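You operate a simulated robot arm through the tools that you are given. There is no shell and no other tool.

You are at the controls of a simulated robot arm. One attempt, no reset.

JOB
Turn the spool that the orange job card names on the orange turntable, then put it on peg 62.
Fine: for a look, turn the table about a third round and back with the spool on it.
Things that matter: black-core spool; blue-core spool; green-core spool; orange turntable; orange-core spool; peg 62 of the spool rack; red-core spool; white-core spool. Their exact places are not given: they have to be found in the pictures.

Only the result counts: the job must be done as asked and must still hold three seconds after the hand-in. Knocking over, shifting, dropping, spilling or breaking anything else fails it.

ROBOT AND FRAMES
A 7-joint arm with a two-finger parallel gripper on a trunk, on a base that drives. Base frame: it is fixed to the floor where the robot stands at the start and does not move with it; the origin is under the middle of the robot, x ahead of it, y to its left, z up. Lengths are in m, angles in degrees, forces in N, time in s.
Its first joint turns from -166.0 to 166.0 degrees. Places, roughly: orange turntable [0.5, -0.1, 0.8]; peg 62 of the spool rack [0.7, 0.2, 0.9]. Payload 3.43 kg.
Tool frame: the origin (TCP) lies between the finger pads and is the grasp point; the fingertips stand 0.03 m ahead of it; z points along the fingers, y is the line along which they close. Largest opening 0.094 m; finger width 0.028, thickness 0.01; the body of the gripper, 0.05 by 0.096 m, starts 0.055 m behind the TCP.
Orientation is that of the tool frame in the base frame, as a unit quaternion [x, y, z, w]. With the fingers straight down and closing along the base's y, the tool's x points along the base's -x, its y along +y and its z along -z.

CONTROLS
- The arm moves only by the tool drive_tool. Its argument "series" is a list of rows, each a list of 6 numbers: the shift along the base's x, y, z in m, then the turn, a rotation vector about the base's x, y, z in degrees. In form: [[dx, dy, dz, rx, ry, rz], ...]. A call has 1 to 20 rows; each row is the pose to reach, as a shift and turn from the pose commanded when the call began. "claw" is the opening in per cent of the stroke, from 0 (shut) to 100 (fully open), set as the call begins (left out, the last holds). Each row takes 0.2 s and may step no farther than 0.05 m and 8.6 degrees from the row before; otherwise, or with a gripper value out of range, the whole call is refused. A pose out of reach is approached as far as the arm can. The call stops where the force on the tool passes 90 N (or 10 N more than at its start, if that is more) or the arm is blocked; 0.2 s more then pass. The fingers move at their own pace (about 0.045 m/s each) and stop on an object; they squeeze with about 31 N. The grip force told is the motor's: it shows also when the fingers shut on nothing. Time passes only in rows, and 0.2 s behind the last, so rows that repeat a pose let the fingers close. The reply holds the time, the measured pose of the TCP, the force on the tool along the base axes, the opening and the grip force, in the units named above and with some noise, with the torque about the TCP (base axes, N m) and any sound that the robot's microphone picked up.
- Cameras (640 x 400 px; columns grow to the right, rows downward): "scene" is now at [0.0237, 0.1839, 1.402]; the picture's right is [-0.41, -0.91, 0.00], its down [-0.40, 0.18, -0.90] and it looks along [0.82, -0.37, -0.44] (base axes); focal length 284 px, centre (320, 200). "wrist" rides on the gripper at [0.076, 0.014, -0.102] in the tool frame; the picture's right is [-0.18, 0.98, 0.00], its down [-0.75, -0.14, -0.64] and it looks along [-0.63, -0.12, 0.77] (tool axes); focal length 243 px, centre (320, 200).
- snapshot(camera): a new picture of that camera. It takes no simulated time.
- drive_base(legs): drives the robot by 1 to 6 legs, each [ahead, turn to the left] in m and degrees, along the robot's own axes; the way and the turn of a leg run together, so that a leg with both is an arc; at most 1.5 m and 180 degrees a leg. The arm and the cameras ride along, it lands a little off, and it stops where it bumps. It gives what a move gives.
- pan_tilt(pan, tilt): turns the head with the scene camera to pan (to the left, within 120 degrees either way) and tilt (down, from -29 to 69), counted from straight ahead of the robot. It gives what a move gives.
- pixel_to_xyz(camera, pixels): there is no depth. For up to 12 entries [column, row, z] of the newest picture of that camera ("zoom" is the newest enlarged one), the place [x, y] in the base frame at which the ray of that pixel passes the height z, good to about 0.002 m. It takes no simulated time.
- inspect(camera, box): a new picture of the part [left, top, right, bottom] of that camera's present view, enlarged. It takes no simulated time.
- finish_job(): hands the job in; it is judged then, once.

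Unless the task says otherwise, let go and move clear before handing in.

The tools are called by a JSON object that holds its "op" and its "data". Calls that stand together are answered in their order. drive_tool: Moves the arm, as the interface text tells. Its arguments: {"type":"object","properties":{"series":{"type":"array","items":{"type":"array","items":{"type":"number"}}},"claw":{"type":"number"}},"required":["series"]} The other tools are called the same way: drive_base (legs) drives the base; pan_tilt (pan, tilt) turns the head that bears the scene camera; snapshot (camera) takes a picture; pixel_to_xyz (camera, pixels) gives the place at which the rays of pixels pass given heights; inspect (camera, box) takes an enlarged picture of a part of a camera's view; finish_job () hands the job in.

At the start:

```text
t: 0.0
eef_pos: [0.5836, 0.1086, 1.285]
tcp_rot: [-0.005, 1.0, 0.0, 0.0]
contact_force: [-0.3, -0.1, 0.5]
moment: [0.03, -0.02, -0.01]
width: 0.094
finger_force: 0.0
robot x, y, heading: [0.0005, -0.0139, 0.0]
head pan, tilt: [-24.2, 25.8]
```

scene: 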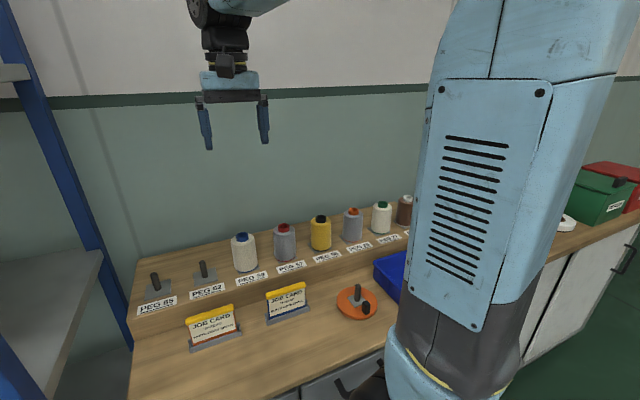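
wrist: 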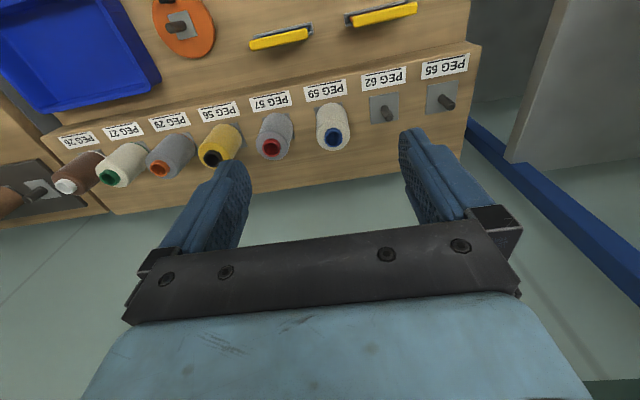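

The scene picture shows two job cards (about [213,325] and [287,300]), the orange turntable at [357,300], and the rack of spools behind. I'll enlarge the cards, the table and the rack to read them.

{"op": "inspect", "data": {"camera": "scene", "box": [170, 270, 330, 370]}}

{"op": "inspect", "data": {"camera": "scene", "box": [320, 260, 400, 330]}}

{"op": "inspect", "data": {"camera": "scene", "box": [130, 180, 430, 330]}}

```text
4.00 times, centred on (250, 320) of scene
```

zoom: 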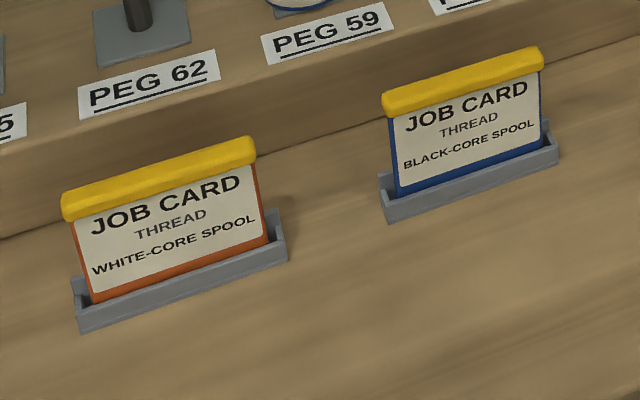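

```text
5.71 times, centred on (360, 295) of scene
```

zoom: 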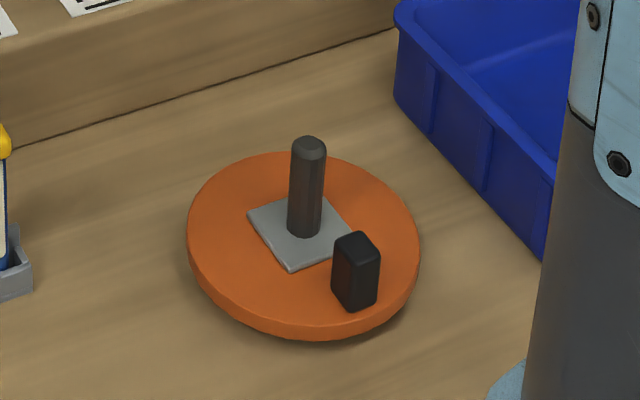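

```text
2.13 times, centred on (280, 255) of scene
```

zoom: 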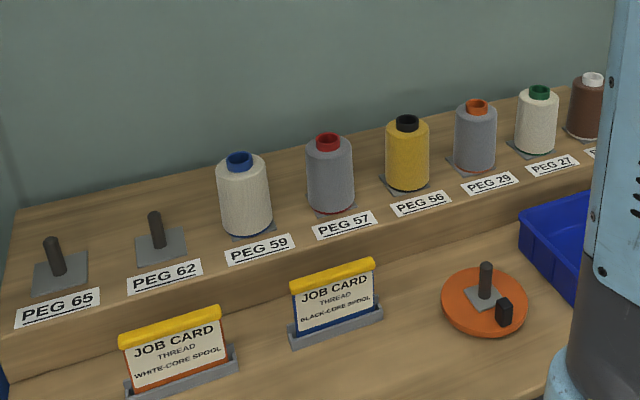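

The orange card reads "WHITE-CORE SPOOL"; the brown spool with the white core, at about [405,210], is partly hidden by the arm. I'll turn the head to see it better.

{"op": "pan_tilt", "data": {"pan": -45, "tilt": 30}}

{"op": "snapshot", "data": {"camera": "scene"}}

{"op": "inspect", "data": {"camera": "wrist", "box": [0, 100, 240, 250]}}

```text
t: 0.8
eef_pos: [0.5854, 0.1087, 1.2848]
tcp_rot: [-0.004, 1.0, 0.0, 0.0]
contact_force: [0.3, 0.1, -0.2]
moment: [-0.02, 0.03, -0.01]
width: 0.0937
finger_force: 0.1
robot x, y, heading: [0.0008, -0.0113, -0.1]
head pan, tilt: [-45.0, 30.0]
```

```text
taken
```

scene: 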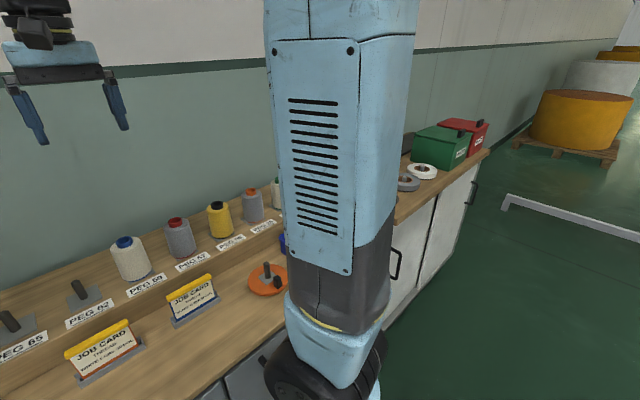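

```text
2.67 times, centred on (120, 175) of wrist
```

zoom: 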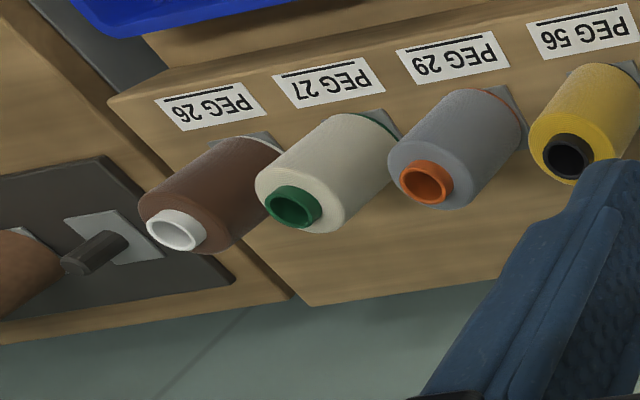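

The white-core (brown) spool sits on peg 26, next to the green-core one. I'll put the head back to look at the rack and triangulate heights with both cameras.

{"op": "pan_tilt", "data": {"pan": -18, "tilt": 32}}

{"op": "snapshot", "data": {"camera": "scene"}}

{"op": "snapshot", "data": {"camera": "wrist"}}

{"op": "inspect", "data": {"camera": "wrist", "box": [300, 50, 480, 165]}}

```text
t: 1.8
eef_pos: [0.5843, 0.1093, 1.2839]
tcp_rot: [-0.004, 1.0, 0.0, 0.0]
contact_force: [0.3, -0.5, -0.3]
moment: [0.04, 0.01, -0.04]
width: 0.0935
finger_force: 0.0
robot x, y, heading: [-0.0018, -0.0088, 0.1]
head pan, tilt: [-18.0, 32.0]
```

```text
taken
```

scene: 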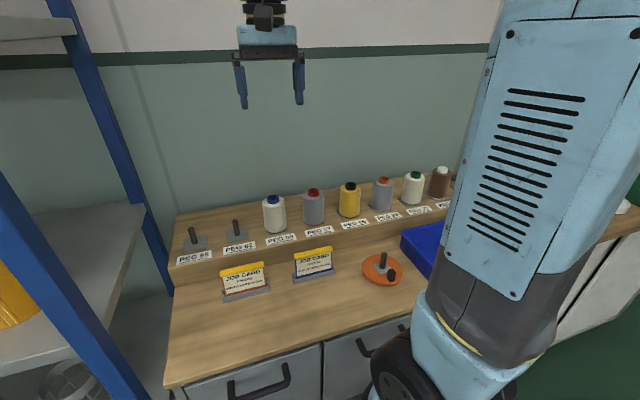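

```text
taken
```

wrist: 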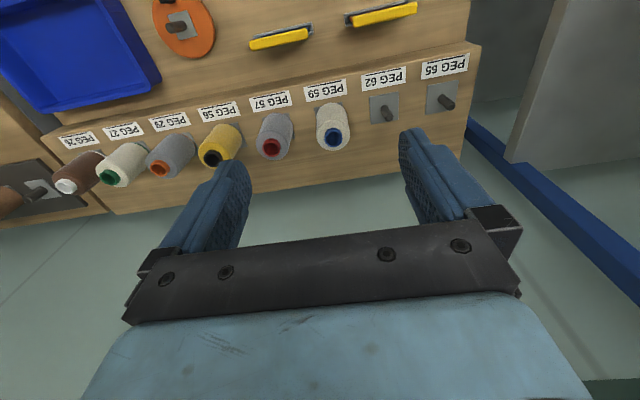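

```text
3.48 times, centred on (390, 108) of wrist
```

zoom: 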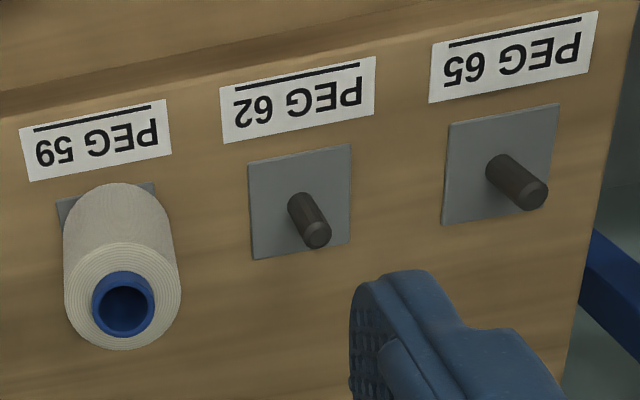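

The wrist zoom shows peg 62's plate with corners around (247,165)-(352,240) and the tip at (318,235). I'll intersect these rays at several heights, and do the same from the scene camera.

{"op": "pixel_to_xyz", "data": {"camera": "zoom", "pixels": [[247, 165, 0.86], [350, 145, 0.86], [352, 240, 0.86], [253, 260, 0.86], [297, 205, 0.86], [297, 205, 0.9], [318, 237, 0.9], [318, 237, 0.93], [318, 237, 0.95]]}}

{"op": "inspect", "data": {"camera": "scene", "box": [170, 180, 330, 280]}}

```text
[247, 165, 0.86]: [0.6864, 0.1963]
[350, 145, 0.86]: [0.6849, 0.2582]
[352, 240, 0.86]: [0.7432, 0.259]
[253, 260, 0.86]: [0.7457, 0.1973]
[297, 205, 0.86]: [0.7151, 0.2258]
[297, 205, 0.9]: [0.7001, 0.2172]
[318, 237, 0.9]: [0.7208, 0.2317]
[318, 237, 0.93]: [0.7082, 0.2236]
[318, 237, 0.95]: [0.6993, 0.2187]
```

```text
4.00 times, centred on (250, 230) of scene
```

zoom: 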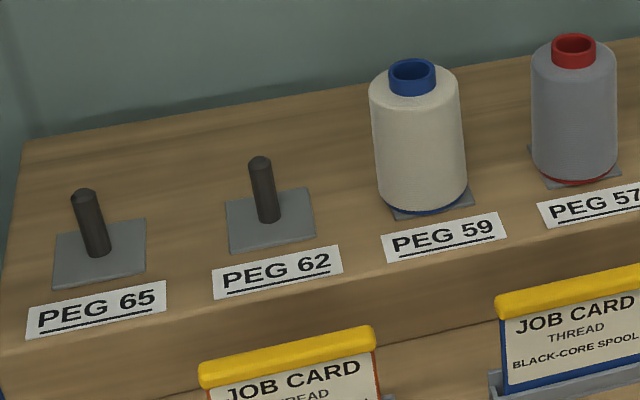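

{"op": "pixel_to_xyz", "data": {"camera": "zoom", "pixels": [[225, 202, 0.86], [307, 187, 0.86], [316, 236, 0.86], [231, 254, 0.86], [269, 220, 0.86], [269, 220, 0.9], [269, 220, 0.88], [260, 160, 0.9], [260, 160, 0.93], [260, 160, 0.95]]}}

```text
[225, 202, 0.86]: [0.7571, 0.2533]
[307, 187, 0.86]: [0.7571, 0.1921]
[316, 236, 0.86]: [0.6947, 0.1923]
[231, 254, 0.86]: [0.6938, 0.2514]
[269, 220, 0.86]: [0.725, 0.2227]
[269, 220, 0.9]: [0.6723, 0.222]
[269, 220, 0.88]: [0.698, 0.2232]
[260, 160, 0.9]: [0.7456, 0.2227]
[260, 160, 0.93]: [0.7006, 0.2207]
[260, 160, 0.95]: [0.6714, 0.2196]
```

Both views agree on peg 62 at about (0.711, 0.224), with the plate at z≈0.87 and the tip at z≈0.92. Next I'll measure the turntable and the spools from the scene camera.

{"op": "inspect", "data": {"camera": "scene", "box": [340, 230, 430, 300]}}

{"op": "inspect", "data": {"camera": "scene", "box": [330, 155, 470, 245]}}

{"op": "inspect", "data": {"camera": "wrist", "box": [130, 0, 240, 70]}}

```text
5.71 times, centred on (385, 265) of scene
```

zoom: 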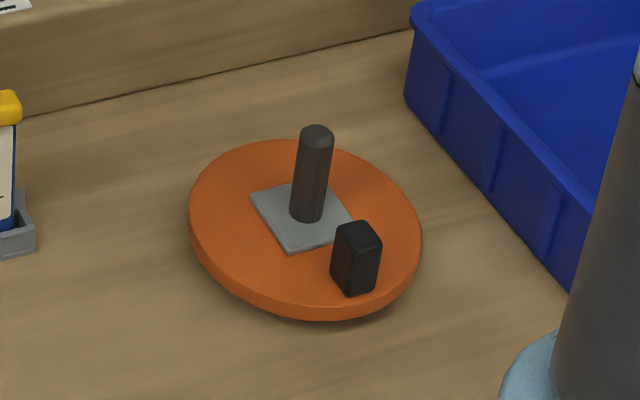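

```text
4.44 times, centred on (400, 200) of scene
```

zoom: 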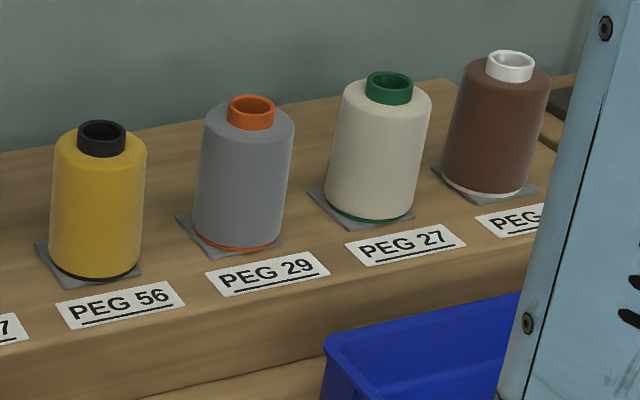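

```text
5.71 times, centred on (185, 35) of wrist
```

zoom: 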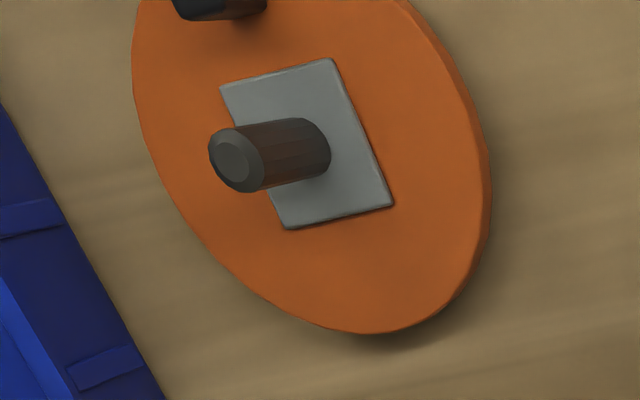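

{"op": "pixel_to_xyz", "data": {"camera": "zoom", "pixels": [[220, 87, 0.8], [330, 58, 0.8], [394, 206, 0.8], [286, 229, 0.8], [305, 150, 0.8], [305, 150, 0.83], [236, 160, 0.85], [236, 160, 0.87], [136, 50, 0.8], [490, 190, 0.8], [365, 332, 0.8]]}}

{"op": "pixel_to_xyz", "data": {"camera": "scene", "pixels": [[382.7, 268.0, 0.8], [382.7, 268.0, 0.83], [384.3, 253.3, 0.85], [384.3, 253.3, 0.87], [391.65, 271.1, 0.82], [391.65, 271.1, 0.84], [391.3, 279.5, 0.8], [391.3, 279.5, 0.82], [362.1, 266.4, 0.8], [402.9, 272.5, 0.8], [378.9, 254.3, 0.8], [386.8, 283.4, 0.8]]}}

```text
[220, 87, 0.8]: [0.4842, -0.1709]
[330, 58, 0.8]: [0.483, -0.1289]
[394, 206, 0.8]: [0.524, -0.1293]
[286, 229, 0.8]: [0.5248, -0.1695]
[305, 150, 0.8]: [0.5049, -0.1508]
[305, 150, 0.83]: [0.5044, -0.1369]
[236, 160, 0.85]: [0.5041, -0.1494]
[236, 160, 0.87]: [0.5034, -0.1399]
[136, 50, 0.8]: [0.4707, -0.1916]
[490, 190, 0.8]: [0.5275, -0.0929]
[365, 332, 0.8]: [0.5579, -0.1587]
```

```text
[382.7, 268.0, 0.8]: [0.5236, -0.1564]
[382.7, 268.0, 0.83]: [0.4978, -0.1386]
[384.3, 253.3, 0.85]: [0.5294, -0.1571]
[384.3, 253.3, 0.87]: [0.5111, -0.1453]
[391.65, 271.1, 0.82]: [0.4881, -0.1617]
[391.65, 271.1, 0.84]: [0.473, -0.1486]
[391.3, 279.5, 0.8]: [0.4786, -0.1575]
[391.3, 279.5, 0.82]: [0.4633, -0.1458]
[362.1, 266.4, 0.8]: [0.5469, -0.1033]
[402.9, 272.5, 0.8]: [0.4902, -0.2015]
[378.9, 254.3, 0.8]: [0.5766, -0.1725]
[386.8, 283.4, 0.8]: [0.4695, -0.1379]
```

{"op": "pixel_to_xyz", "data": {"camera": "scene", "pixels": [[442.98, 169.6, 0.95], [442.98, 169.6, 0.97], [442.98, 169.6, 0.99], [437.4, 196.6, 0.875], [414.7, 174.6, 0.95], [414.7, 174.6, 0.97], [414.7, 174.6, 0.99]]}}

{"op": "pixel_to_xyz", "data": {"camera": "wrist", "pixels": [[65.6, 187, 0.95], [65.6, 187, 0.97], [65.6, 187, 0.99], [333.5, 137.5, 0.95], [333.5, 137.5, 0.97], [333.5, 137.5, 0.99]]}}

```text
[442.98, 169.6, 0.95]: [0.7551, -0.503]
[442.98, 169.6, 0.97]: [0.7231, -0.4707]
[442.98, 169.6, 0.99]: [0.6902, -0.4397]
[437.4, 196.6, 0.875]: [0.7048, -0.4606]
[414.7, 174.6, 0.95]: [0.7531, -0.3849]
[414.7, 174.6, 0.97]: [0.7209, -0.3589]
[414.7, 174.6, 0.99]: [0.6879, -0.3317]
```

```text
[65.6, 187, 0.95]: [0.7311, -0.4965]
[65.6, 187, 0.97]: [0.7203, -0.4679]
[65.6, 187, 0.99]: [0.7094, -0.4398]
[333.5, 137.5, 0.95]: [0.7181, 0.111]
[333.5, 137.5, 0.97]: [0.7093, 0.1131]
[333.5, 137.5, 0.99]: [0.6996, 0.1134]
```

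The rays meet at: white-core spool top ≈ (0.717, -0.466, 0.972) on peg 26; turntable axis ≈ (0.504, -0.141), plate z≈0.82; knob on its robot side. The turntable is close to the inner limit of reach, so I'll back the base up about 8 cm, which keeps everything reachable.

{"op": "drive_base", "data": {"legs": [[-0.08, 0]]}}

{"op": "snapshot", "data": {"camera": "scene"}}

{"op": "snapshot", "data": {"camera": "wrist"}}

```text
t: 2.8
eef_pos: [0.5034, 0.109, 1.2849]
tcp_rot: [-0.004, 1.0, 0.0, -0.001]
contact_force: [0.6, 0.0, 0.4]
moment: [-0.04, 0.03, 0.03]
width: 0.094
finger_force: 0.1
robot x, y, heading: [-0.0802, -0.0126, 0.2]
head pan, tilt: [-18.0, 32.0]
```

```text
taken
```

scene: 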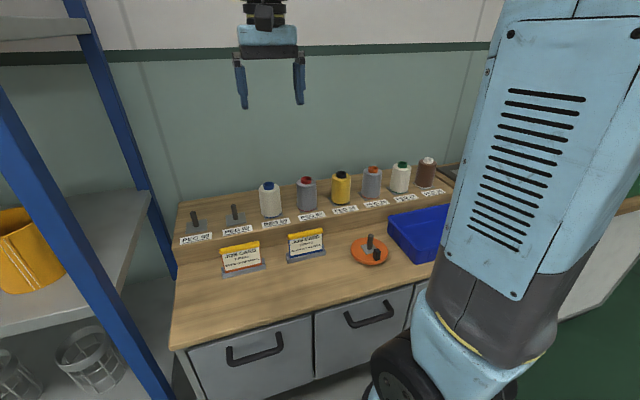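

```text
taken
```

wrist: 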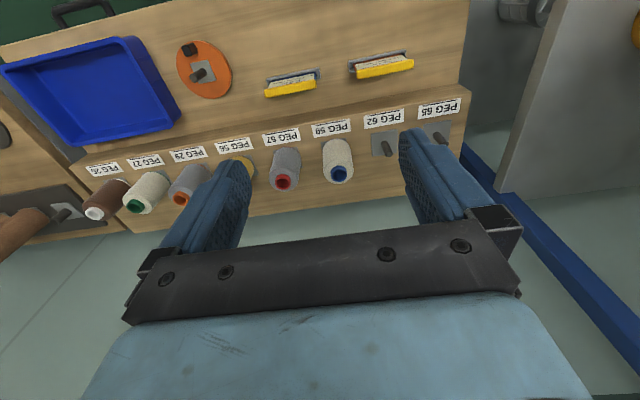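

I'll move the arm over the turntable for a closer wrist view of the table, knob and peg.

{"op": "drive_tool", "data": {"series": [[0, -0.045, -0.02, 0, 0, 0], [-0.01, -0.09, -0.04, 0, 0, 0], [-0.02, -0.135, -0.06, 0, 0, 0], [-0.02, -0.18, -0.08, 0, 0, 0], [-0.02, -0.225, -0.1, 0, 0, 0], [-0.02, -0.25, -0.12, 0, 0, 0], [-0.02, -0.25, -0.14, 0, 0, 0]], "claw": 100}}

{"op": "snapshot", "data": {"camera": "wrist"}}

{"op": "inspect", "data": {"camera": "wrist", "box": [220, 40, 400, 155]}}

```text
refused: row 2 steps farther than a row can; nothing moved
```

```text
taken
```

wrist: 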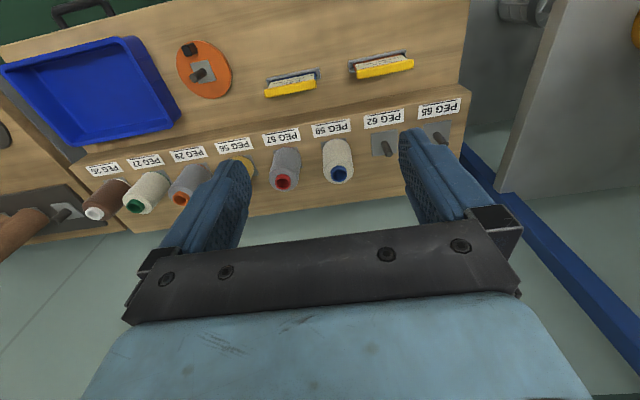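

```text
3.48 times, centred on (310, 98) of wrist
```

zoom: 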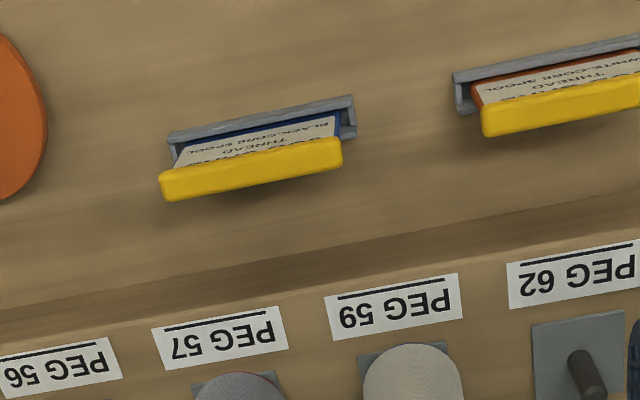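

The call was refused because one row stepped a little more than 5 cm, so nothing moved. I'll repeat it with smaller steps.

{"op": "drive_tool", "data": {"series": [[0, -0.035, -0.02, 0, 0, 0], [-0.005, -0.07, -0.04, 0, 0, 0], [-0.01, -0.105, -0.06, 0, 0, 0], [-0.015, -0.14, -0.08, 0, 0, 0], [-0.02, -0.175, -0.1, 0, 0, 0], [-0.02, -0.21, -0.12, 0, 0, 0], [-0.02, -0.25, -0.135, 0, 0, 0], [-0.02, -0.25, -0.14, 0, 0, 0]], "claw": 100}}

{"op": "snapshot", "data": {"camera": "wrist"}}

```text
t: 4.6
eef_pos: [0.4814, -0.1401, 1.1456]
tcp_rot: [-0.004, 1.0, 0.0, 0.0]
contact_force: [-0.5, -0.6, 0.0]
moment: [-0.01, -0.02, 0.01]
width: 0.094
finger_force: 0.1
robot x, y, heading: [-0.0823, -0.0133, 0.1]
head pan, tilt: [-18.0, 32.0]
```

```text
taken
```

wrist: 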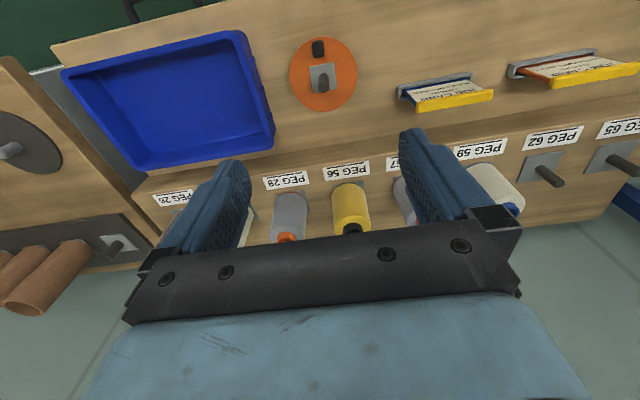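

{"op": "inspect", "data": {"camera": "wrist", "box": [275, 25, 371, 125]}}

{"op": "inspect", "data": {"camera": "scene", "box": [330, 220, 410, 275]}}

```text
4.00 times, centred on (323, 75) of wrist
```

zoom: 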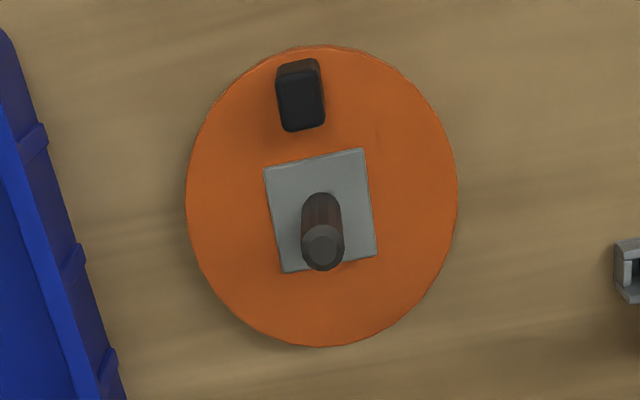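

```text
7.27 times, centred on (370, 248) of scene
```

zoom: 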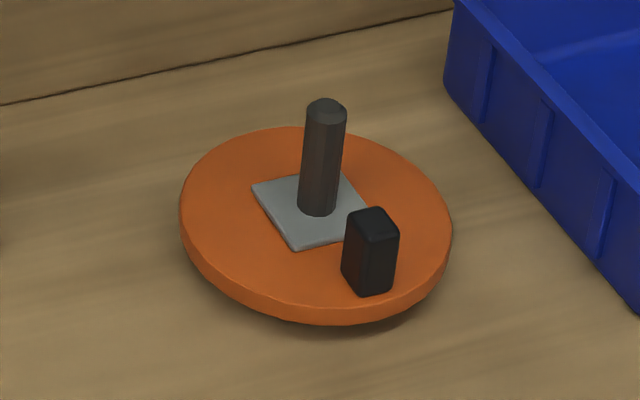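

{"op": "pixel_to_xyz", "data": {"camera": "wrist", "pixels": [[289.75, 73.75, 0.82], [357.5, 73.75, 0.82], [324, 36.25, 0.82], [324, 111.75, 0.82], [309, 67.25, 0.82], [334, 61.75, 0.82], [337.25, 88, 0.82], [313.75, 93, 0.82], [309.75, 45, 0.84], [321, 44.5, 0.84], [321.5, 56.5, 0.84], [311.5, 57.5, 0.84]]}}

{"op": "pixel_to_xyz", "data": {"camera": "wrist", "pixels": [[323.25, 77.5, 0.82], [323.5, 86.5, 0.86], [323.5, 86.5, 0.88], [318.5, 51, 0.83], [318.5, 51, 0.84], [318.5, 51, 0.85], [309.5, 40.5, 0.82], [320, 40, 0.82]]}}

{"op": "pixel_to_xyz", "data": {"camera": "zoom", "pixels": [[180, 215, 0.82], [452, 240, 0.82], [285, 127, 0.82], [318, 312, 0.82], [318, 208, 0.82], [325, 105, 0.875], [346, 218, 0.84], [377, 207, 0.84], [399, 235, 0.84], [371, 242, 0.84], [362, 297, 0.82], [392, 289, 0.82]]}}

```text
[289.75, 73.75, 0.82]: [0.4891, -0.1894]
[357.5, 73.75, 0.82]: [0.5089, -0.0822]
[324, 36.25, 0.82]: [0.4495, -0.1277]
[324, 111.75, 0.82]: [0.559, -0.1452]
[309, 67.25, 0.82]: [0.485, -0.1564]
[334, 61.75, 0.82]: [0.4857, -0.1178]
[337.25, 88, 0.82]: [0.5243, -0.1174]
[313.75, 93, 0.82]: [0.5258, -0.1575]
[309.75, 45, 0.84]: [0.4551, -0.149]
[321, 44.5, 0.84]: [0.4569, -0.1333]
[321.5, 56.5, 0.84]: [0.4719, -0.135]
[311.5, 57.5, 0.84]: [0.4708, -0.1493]
```

```text
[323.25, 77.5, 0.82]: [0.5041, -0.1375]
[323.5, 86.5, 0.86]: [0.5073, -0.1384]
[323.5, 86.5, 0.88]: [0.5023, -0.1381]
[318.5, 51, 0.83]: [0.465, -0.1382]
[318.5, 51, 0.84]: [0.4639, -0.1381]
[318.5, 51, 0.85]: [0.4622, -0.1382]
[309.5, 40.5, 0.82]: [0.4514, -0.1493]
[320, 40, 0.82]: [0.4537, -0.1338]
```

```text
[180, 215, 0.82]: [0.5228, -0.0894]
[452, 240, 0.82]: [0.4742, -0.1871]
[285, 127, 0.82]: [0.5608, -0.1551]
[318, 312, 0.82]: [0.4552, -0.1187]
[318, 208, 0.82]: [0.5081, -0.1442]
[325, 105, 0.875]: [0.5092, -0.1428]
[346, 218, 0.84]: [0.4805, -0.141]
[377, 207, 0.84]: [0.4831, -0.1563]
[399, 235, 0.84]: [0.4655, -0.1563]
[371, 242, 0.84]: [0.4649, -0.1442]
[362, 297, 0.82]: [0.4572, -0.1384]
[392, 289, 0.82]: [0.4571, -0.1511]
```

The wrist view puts the turntable axis at about (0.5045, -0.138), disc radius ≈0.055, with the knob at (0.463, -0.138), about 16 mm square and top z≈0.85. Now I'll move over towards the white-core spool for a close look.

{"op": "drive_tool", "data": {"series": [[0.015, -0.039, 0, 0, 0, 0], [0.03, -0.078, 0, 0, 0, 0], [0.045, -0.117, 0, 0, 0, 0], [0.06, -0.156, 0, 0, 0, 0], [0.075, -0.195, 0, 0, 0, 0], [0.09, -0.234, 0, 0, 0, 0], [0.105, -0.273, 0, 0, 0, 0], [0.119, -0.31, 0, 0, 0, 0], [0.119, -0.31, -0.015, 0, 0, 0]], "claw": 100}}

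{"op": "snapshot", "data": {"camera": "wrist"}}

{"op": "snapshot", "data": {"camera": "scene"}}

```text
t: 6.6
eef_pos: [0.6061, -0.4533, 1.1293]
tcp_rot: [-0.005, 1.0, 0.0, 0.001]
contact_force: [-0.3, 0.1, 0.6]
moment: [-0.02, -0.02, 0.02]
width: 0.0936
finger_force: 0.1
robot x, y, heading: [-0.0777, -0.0104, -0.2]
head pan, tilt: [-18.0, 32.0]
```

```text
taken
```

wrist: 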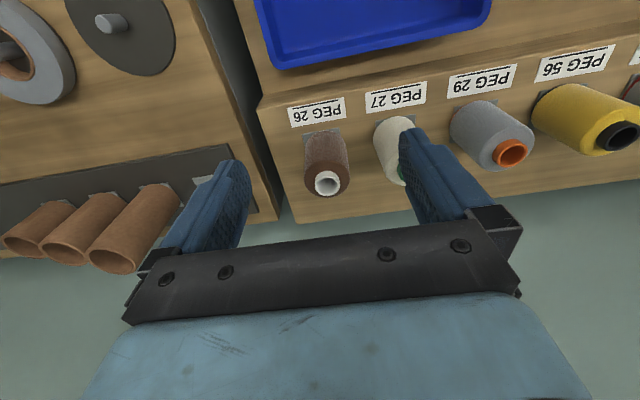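

```text
taken
```

scene: 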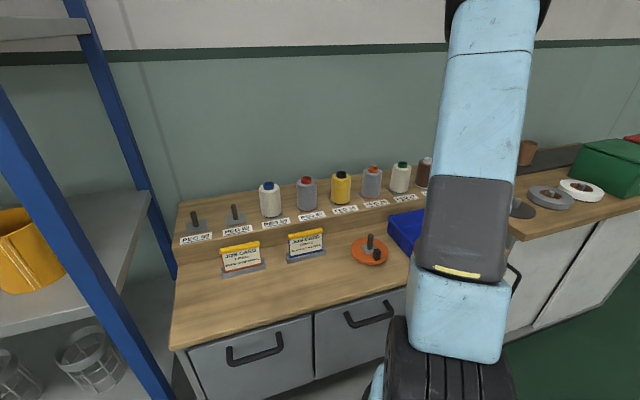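

{"op": "inspect", "data": {"camera": "wrist", "box": [280, 90, 370, 210]}}

{"op": "inspect", "data": {"camera": "scene", "box": [380, 140, 440, 200]}}

```text
3.33 times, centred on (325, 150) of wrist
```

zoom: 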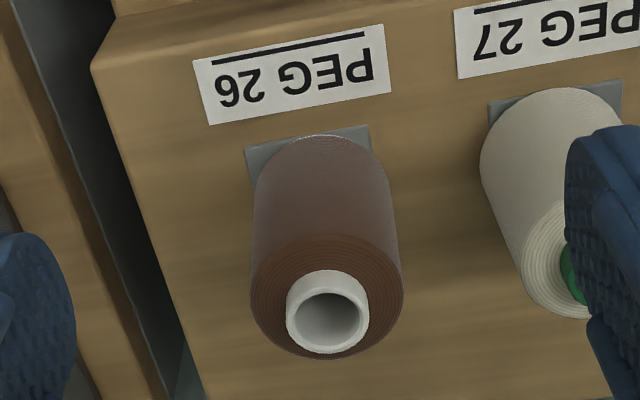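

```text
6.67 times, centred on (410, 170) of scene
```

zoom: 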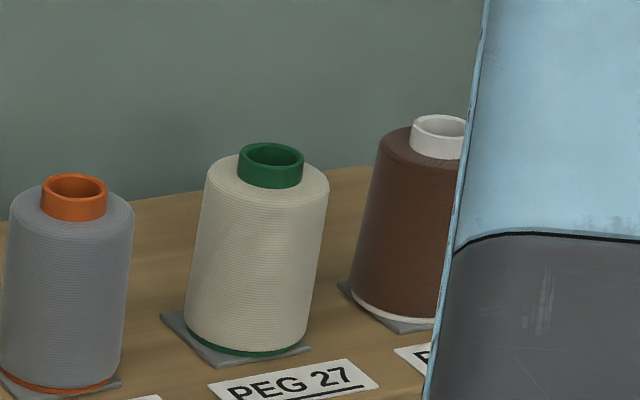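

{"op": "pixel_to_xyz", "data": {"camera": "wrist", "pixels": [[327.1, 183.3, 0.965], [327.1, 183.3, 0.972], [327.1, 183.3, 0.98], [327.1, 179.1, 0.955], [304.3, 179.1, 0.955], [349.9, 179.1, 0.955], [327.1, 197.7, 0.955], [327.1, 160, 0.955], [304.3, 142, 0.875], [302.8, 134, 0.873], [334.1, 127.5, 0.873]]}}

```text
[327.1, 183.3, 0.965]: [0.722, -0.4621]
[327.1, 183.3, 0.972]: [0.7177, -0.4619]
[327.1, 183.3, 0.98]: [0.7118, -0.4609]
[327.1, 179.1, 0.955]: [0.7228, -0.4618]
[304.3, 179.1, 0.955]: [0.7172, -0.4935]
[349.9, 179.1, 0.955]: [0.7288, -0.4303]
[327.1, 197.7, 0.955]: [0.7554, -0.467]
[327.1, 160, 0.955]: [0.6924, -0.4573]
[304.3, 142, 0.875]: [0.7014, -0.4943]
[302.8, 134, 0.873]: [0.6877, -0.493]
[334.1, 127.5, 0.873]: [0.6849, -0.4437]
```

The brown spool with the white core is centred at about (0.717, -0.463), body about 64 mm wide, core top z≈0.975. I'll move over it with open fingers (closing along y) and stop just above to check centring.

{"op": "drive_tool", "data": {"series": [[0.04, -0.003, 0, 0, 0, 0], [0.08, -0.007, -0.01, 0, 0, 0], [0.111, -0.01, -0.04, 0, 0, 0], [0.111, -0.01, -0.08, 0, 0, 0], [0.111, -0.01, -0.1, 0, 0, 0], [0.111, -0.01, -0.1, 0, 0, 0]], "claw": 100}}

{"op": "snapshot", "data": {"camera": "wrist"}}

{"op": "snapshot", "data": {"camera": "scene"}}

```text
t: 8.0
eef_pos: [0.7148, -0.4611, 1.0296]
tcp_rot: [-0.004, 1.0, 0.001, -0.001]
contact_force: [0.6, 1.1, -1.0]
moment: [-0.01, -0.03, -0.02]
width: 0.0939
finger_force: 0.1
robot x, y, heading: [-0.0802, -0.0124, -0.0]
head pan, tilt: [-18.0, 32.0]
```

```text
taken
```

wrist: 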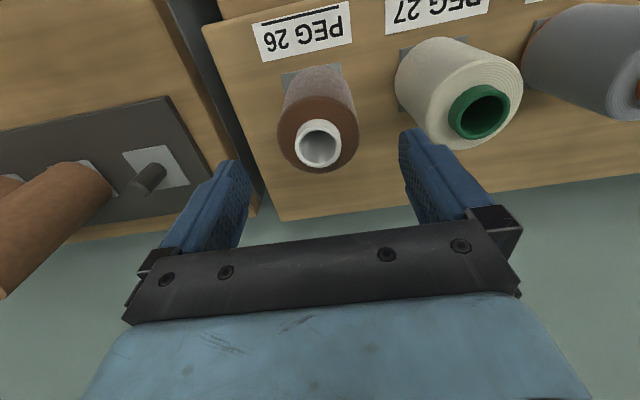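

```text
taken
```

scene: 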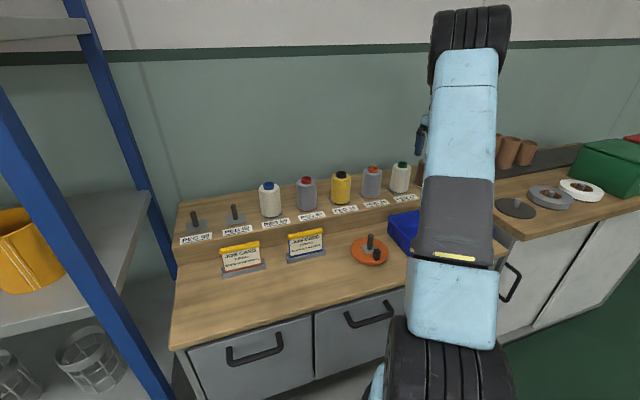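

{"op": "inspect", "data": {"camera": "wrist", "box": [270, 50, 370, 180]}}

```text
3.08 times, centred on (320, 115) of wrist
```

zoom: 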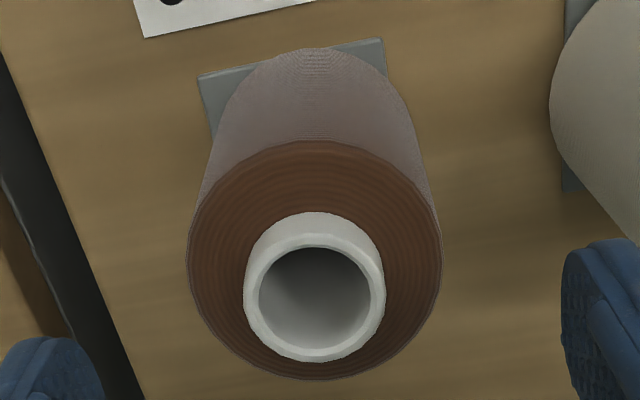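

{"op": "pixel_to_xyz", "data": {"camera": "zoom", "pixels": [[315.5, 259.5, 0.955], [315.5, 259.5, 0.96], [189, 250, 0.957], [442, 250, 0.957], [315.5, 140, 0.957], [315.5, 379, 0.957], [315, 297, 0.972], [315, 297, 0.976], [198, 77, 0.875], [383, 38, 0.875]]}}

```text
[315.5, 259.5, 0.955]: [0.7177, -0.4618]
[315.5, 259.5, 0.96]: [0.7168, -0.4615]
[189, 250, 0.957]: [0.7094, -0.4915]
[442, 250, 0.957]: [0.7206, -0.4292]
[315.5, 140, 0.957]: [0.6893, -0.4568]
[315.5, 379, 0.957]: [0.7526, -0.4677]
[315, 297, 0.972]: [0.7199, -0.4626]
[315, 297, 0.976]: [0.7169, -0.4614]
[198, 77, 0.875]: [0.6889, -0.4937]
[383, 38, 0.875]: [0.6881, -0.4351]
```

The spool's top face is centred at (0.7175, -0.462) between the fingers. I'll shift 2–3 mm and descend so the pads straddle its body at z≈0.93, still open.

{"op": "drive_tool", "data": {"series": [[0.0025, -0.0015, -0.02, 0, 0, 0], [0.0025, -0.0015, -0.045, 0, 0, 0], [0.0025, -0.0015, -0.07, 0, 0, 0], [0.0025, -0.0015, -0.09, 0, 0, 0], [0.0025, -0.0015, -0.1, 0, 0, 0], [0.0025, -0.0015, -0.1, 0, 0, 0]], "claw": 100}}

{"op": "snapshot", "data": {"camera": "wrist"}}

```text
t: 9.4
eef_pos: [0.7171, -0.4615, 0.9268]
tcp_rot: [-0.005, 1.0, 0.0, -0.001]
contact_force: [0.0, 0.2, 0.5]
moment: [-0.02, 0.0, -0.02]
width: 0.0938
finger_force: 0.0
robot x, y, heading: [-0.0777, -0.0092, 0.3]
head pan, tilt: [-18.0, 32.0]
```

```text
taken
```

wrist: 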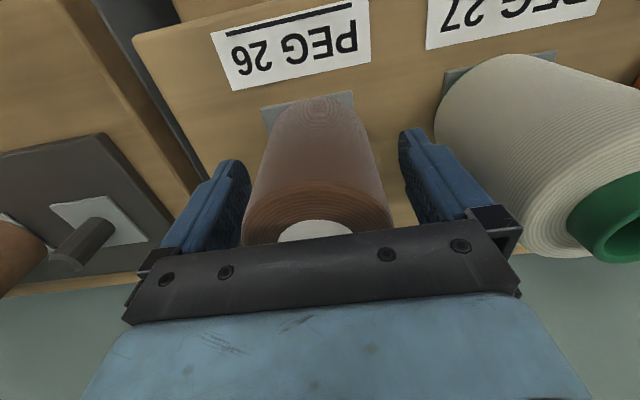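

The spool sits nicely between the fingers with no contact. I'll close the gripper in place.

{"op": "drive_tool", "data": {"series": [[0, 0, 0, 0, 0, 0], [0, 0, 0, 0, 0, 0], [0, 0, 0, 0, 0, 0], [0, 0, 0, 0, 0, 0], [0, 0, 0, 0, 0, 0]], "claw": 0}}

```text
t: 10.6
eef_pos: [0.7171, -0.4613, 0.9269]
tcp_rot: [-0.004, 1.0, 0.0, 0.0]
contact_force: [1.2, -3.3, -0.2]
moment: [-0.03, -0.06, -0.06]
width: 0.0635
finger_force: 31.0
robot x, y, heading: [-0.0812, -0.0078, 0.5]
head pan, tilt: [-18.0, 32.0]
```

The grip closed on the body at 63.5 mm with 31 N and almost no side force. I'll lift straight up off the peg.

{"op": "drive_tool", "data": {"series": [[0, 0, 0.015, 0, 0, 0], [0, 0, 0.035, 0, 0, 0], [0, 0, 0.06, 0, 0, 0], [0, 0, 0.09, 0, 0, 0], [0, 0, 0.12, 0, 0, 0], [0, 0, 0.15, 0, 0, 0], [0, 0, 0.17, 0, 0, 0]]}}

{"op": "snapshot", "data": {"camera": "wrist"}}

```text
t: 12.2
eef_pos: [0.7167, -0.4628, 1.0982]
tcp_rot: [-0.004, 1.0, 0.0, -0.001]
contact_force: [0.0, -0.3, -3.1]
moment: [0.02, 0.01, -0.03]
width: 0.0634
finger_force: 31.4
robot x, y, heading: [-0.079, -0.0102, 0.1]
head pan, tilt: [-18.0, 32.0]
```

```text
taken
```

wrist: 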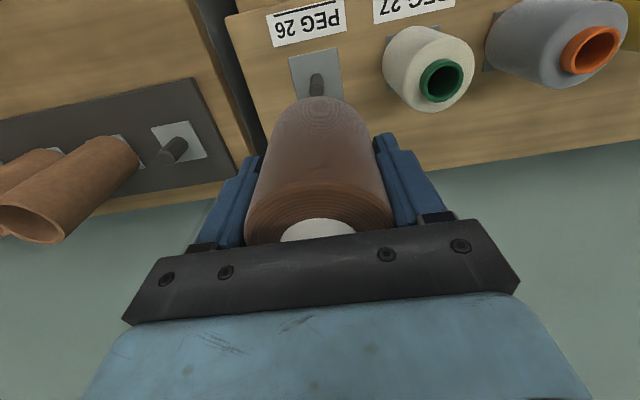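

The spool is off peg 26 and held firmly (about 3 N weight). I'll carry it high over the rack to above the turntable.

{"op": "drive_tool", "data": {"series": [[-0.0236, 0.0361, 0, 0, 0, 0], [-0.0471, 0.0722, 0, 0, 0, 0], [-0.0707, 0.1083, 0, 0, 0, 0], [-0.0943, 0.1443, 0, 0, 0, 0], [-0.1179, 0.1804, 0, 0, 0, 0], [-0.1414, 0.2165, 0, 0, 0, 0], [-0.165, 0.2526, 0, 0, 0, 0], [-0.1886, 0.2887, 0, 0, 0, 0], [-0.2122, 0.3248, 0, 0, 0, 0], [-0.2122, 0.3248, -0.04, 0, 0, 0], [-0.2122, 0.3248, -0.08, 0, 0, 0], [-0.2122, 0.3248, -0.1, 0, 0, 0], [-0.2122, 0.3248, -0.1, 0, 0, 0]]}}

{"op": "snapshot", "data": {"camera": "wrist"}}

{"op": "snapshot", "data": {"camera": "scene"}}

```text
t: 15.0
eef_pos: [0.5055, -0.1412, 0.9975]
tcp_rot: [-0.005, 1.0, 0.0, 0.0]
contact_force: [0.7, -0.2, -2.3]
moment: [0.04, -0.01, 0.02]
width: 0.0637
finger_force: 31.3
robot x, y, heading: [-0.0824, -0.0121, 0.2]
head pan, tilt: [-18.0, 32.0]
```

```text
taken
```

wrist: 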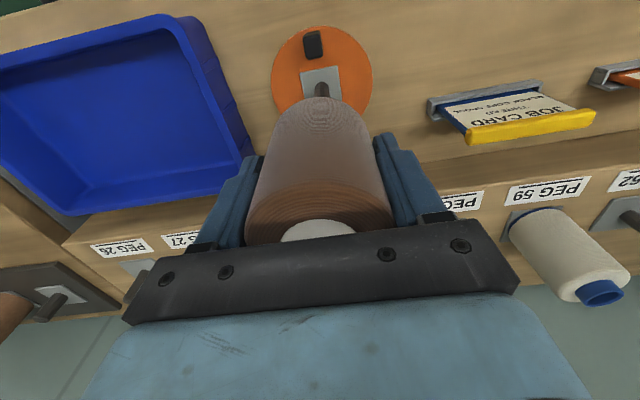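

```text
taken
```

scene: 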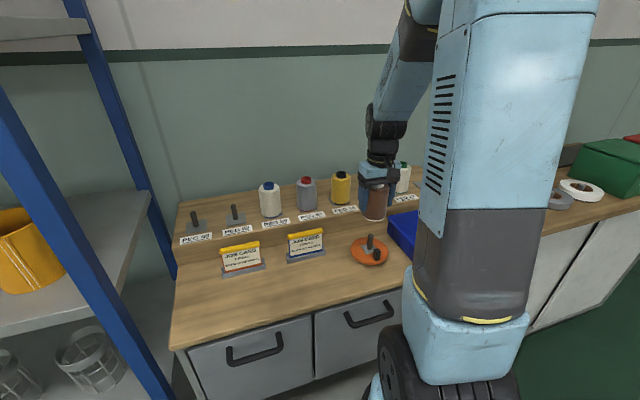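

{"op": "inspect", "data": {"camera": "wrist", "box": [265, 15, 380, 110]}}

{"op": "inspect", "data": {"camera": "scene", "box": [340, 170, 420, 275]}}

```text
4.21 times, centred on (322, 62) of wrist
```

zoom: 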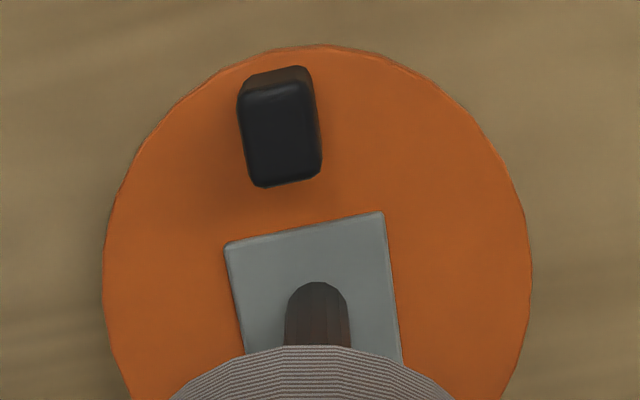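

```text
3.81 times, centred on (380, 222) of scene
```

zoom: 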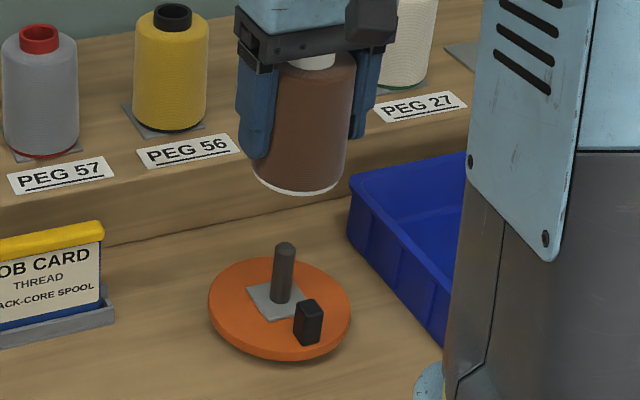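

{"op": "pixel_to_xyz", "data": {"camera": "wrist", "pixels": [[270.5, 79.8, 0.82], [372.1, 79.8, 0.82], [322, 25.2, 0.82], [299.7, 73.2, 0.822], [336.7, 64.85, 0.822], [313.4, 46.8, 0.85], [303.5, 37.5, 0.85], [320.3, 34.7, 0.85], [322.2, 55.3, 0.85], [307, 58.7, 0.85], [321.5, 80, 0.822]]}}

{"op": "pixel_to_xyz", "data": {"camera": "zoom", "pixels": [[280, 301, 0.822], [285, 246, 0.877], [296, 186, 0.94], [296, 186, 0.945]]}}

```text
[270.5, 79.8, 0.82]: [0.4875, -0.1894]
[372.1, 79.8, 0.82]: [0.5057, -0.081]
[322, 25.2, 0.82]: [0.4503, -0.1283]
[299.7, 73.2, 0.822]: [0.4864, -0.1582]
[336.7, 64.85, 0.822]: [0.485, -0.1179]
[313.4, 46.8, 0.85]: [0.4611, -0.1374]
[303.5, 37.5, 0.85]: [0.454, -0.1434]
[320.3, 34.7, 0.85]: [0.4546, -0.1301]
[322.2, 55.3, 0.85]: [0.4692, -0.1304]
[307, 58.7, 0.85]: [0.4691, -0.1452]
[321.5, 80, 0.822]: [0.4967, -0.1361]
```

```text
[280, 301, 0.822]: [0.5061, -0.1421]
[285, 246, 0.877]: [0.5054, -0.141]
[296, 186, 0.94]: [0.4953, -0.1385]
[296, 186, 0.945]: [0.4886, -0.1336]
```

The disc edges and plate corners in the wrist zoom give the table axis at (0.505, -0.138), and the bore (≈26 mm) is well wider than the peg (≈16 mm). I'll lower to just above the peg tip and re-read the position.

{"op": "drive_tool", "data": {"series": [[0, 0, -0.025, 0, 0, 0], [0, 0, -0.045, 0, 0, 0], [0, 0, -0.045, 0, 0, 0]]}}

{"op": "snapshot", "data": {"camera": "wrist"}}

{"op": "inspect", "data": {"camera": "scene", "box": [340, 170, 420, 275]}}

```text
t: 15.8
eef_pos: [0.5057, -0.1396, 0.9539]
tcp_rot: [-0.004, 1.0, 0.0, -0.001]
contact_force: [-0.3, 0.2, -3.2]
moment: [0.05, 0.0, 0.0]
width: 0.0637
finger_force: 30.5
robot x, y, heading: [-0.0748, -0.0097, 0.2]
head pan, tilt: [-18.0, 32.0]
```

```text
taken
```

wrist: 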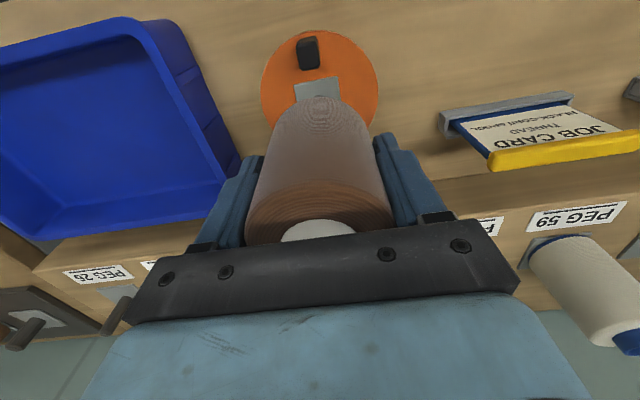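

```text
3.81 times, centred on (380, 222) of scene
```

zoom: 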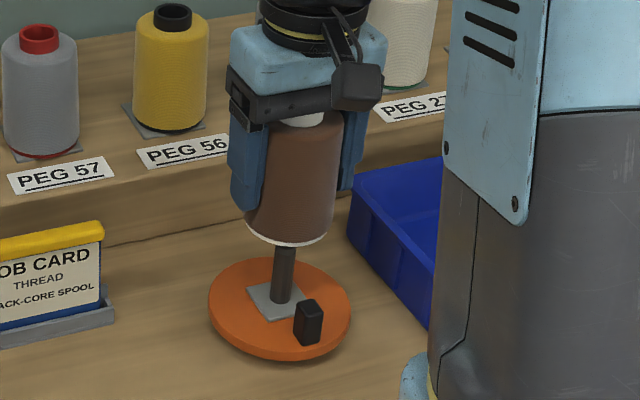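

{"op": "pixel_to_xyz", "data": {"camera": "zoom", "pixels": [[288, 231, 0.9], [288, 231, 0.895], [286.5, 223, 0.9], [285, 246, 0.877], [245, 230, 0.9], [333, 234, 0.9], [285, 247, 0.9], [280, 301, 0.822]]}}

{"op": "inspect", "data": {"camera": "scene", "box": [355, 205, 405, 265]}}

{"op": "inspect", "data": {"camera": "wrist", "box": [250, 20, 390, 110]}}

```text
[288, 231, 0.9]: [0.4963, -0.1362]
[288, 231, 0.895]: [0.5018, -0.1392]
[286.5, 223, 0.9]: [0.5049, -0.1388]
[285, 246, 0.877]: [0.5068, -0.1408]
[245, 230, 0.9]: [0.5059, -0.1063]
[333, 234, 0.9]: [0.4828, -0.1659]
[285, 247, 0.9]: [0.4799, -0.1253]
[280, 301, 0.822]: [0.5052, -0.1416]
```

```text
6.67 times, centred on (380, 235) of scene
```

zoom: 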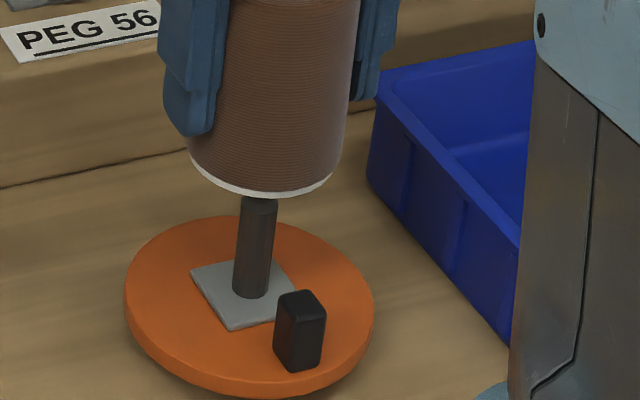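

```text
4.44 times, centred on (320, 65) of wrist
```

zoom: 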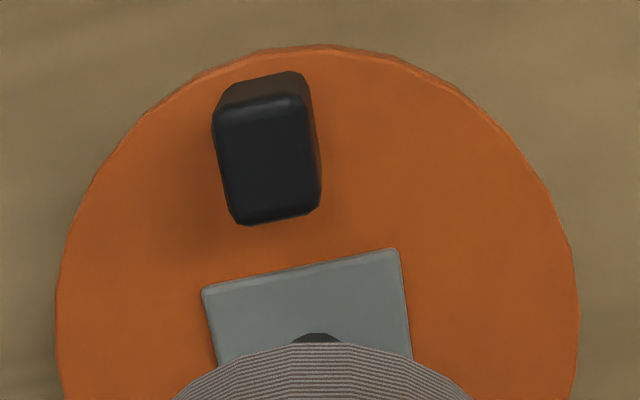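

In the scene zoom the peg axis (252,288)→(259,203) lines up with the spool's bottom centre at about (263,165). I'll lower the spool over the peg and watch the force.

{"op": "drive_tool", "data": {"series": [[0, 0.0005, -0.01, 0, 0, 0], [0, 0.0005, -0.02, 0, 0, 0], [0, 0.0005, -0.03, 0, 0, 0], [0, 0.0005, -0.04, 0, 0, 0], [0, 0.0005, -0.05, 0, 0, 0], [0, 0.0005, -0.06, 0, 0, 0], [0, 0.0005, -0.065, 0, 0, 0]]}}

{"op": "snapshot", "data": {"camera": "scene"}}

{"op": "inspect", "data": {"camera": "scene", "box": [355, 205, 405, 265]}}

```text
t: 17.4
eef_pos: [0.5059, -0.1364, 0.8897]
tcp_rot: [-0.004, 1.0, -0.001, 0.0]
contact_force: [-0.7, -0.5, -2.4]
moment: [0.04, 0.0, -0.01]
width: 0.0635
finger_force: 30.8
robot x, y, heading: [-0.0759, -0.0143, 0.4]
head pan, tilt: [-18.0, 32.0]
```

```text
taken
```

scene: 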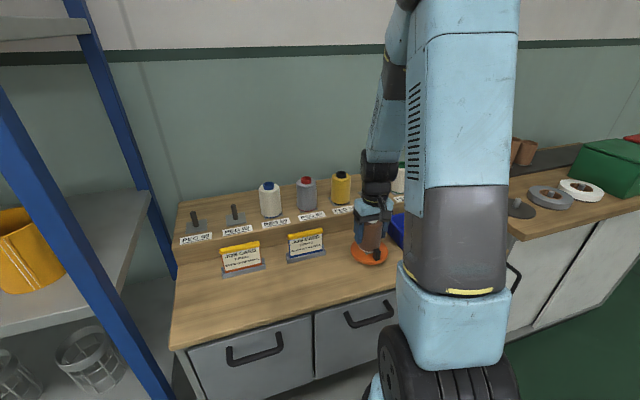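

```text
6.67 times, centred on (380, 235) of scene
```

zoom: 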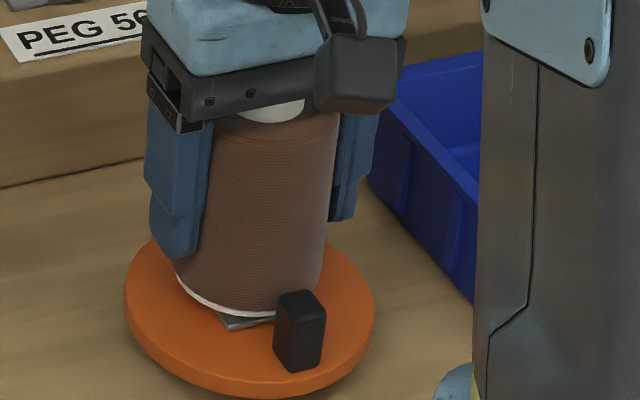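

The spool is threaded over the peg with no side force. I'll continue down in small steps until it seats.

{"op": "drive_tool", "data": {"series": [[0, 0, -0.004, 0, 0, 0], [0, 0, -0.008, 0, 0, 0], [0, 0, -0.011, 0, 0, 0]]}}

{"op": "inspect", "data": {"camera": "scene", "box": [355, 205, 405, 265]}}

```text
t: 18.2
eef_pos: [0.5047, -0.137, 0.8811]
tcp_rot: [-0.004, 1.0, -0.001, 0.002]
contact_force: [4.3, -8.7, 38.8]
moment: [0.03, 0.04, 0.01]
width: 0.0641
finger_force: 31.6
robot x, y, heading: [-0.0775, -0.01, 0.2]
head pan, tilt: [-18.0, 32.0]
```

```text
6.67 times, centred on (380, 235) of scene
```

zoom: 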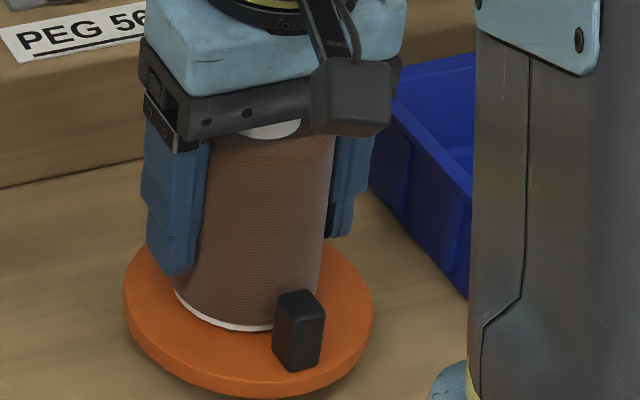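

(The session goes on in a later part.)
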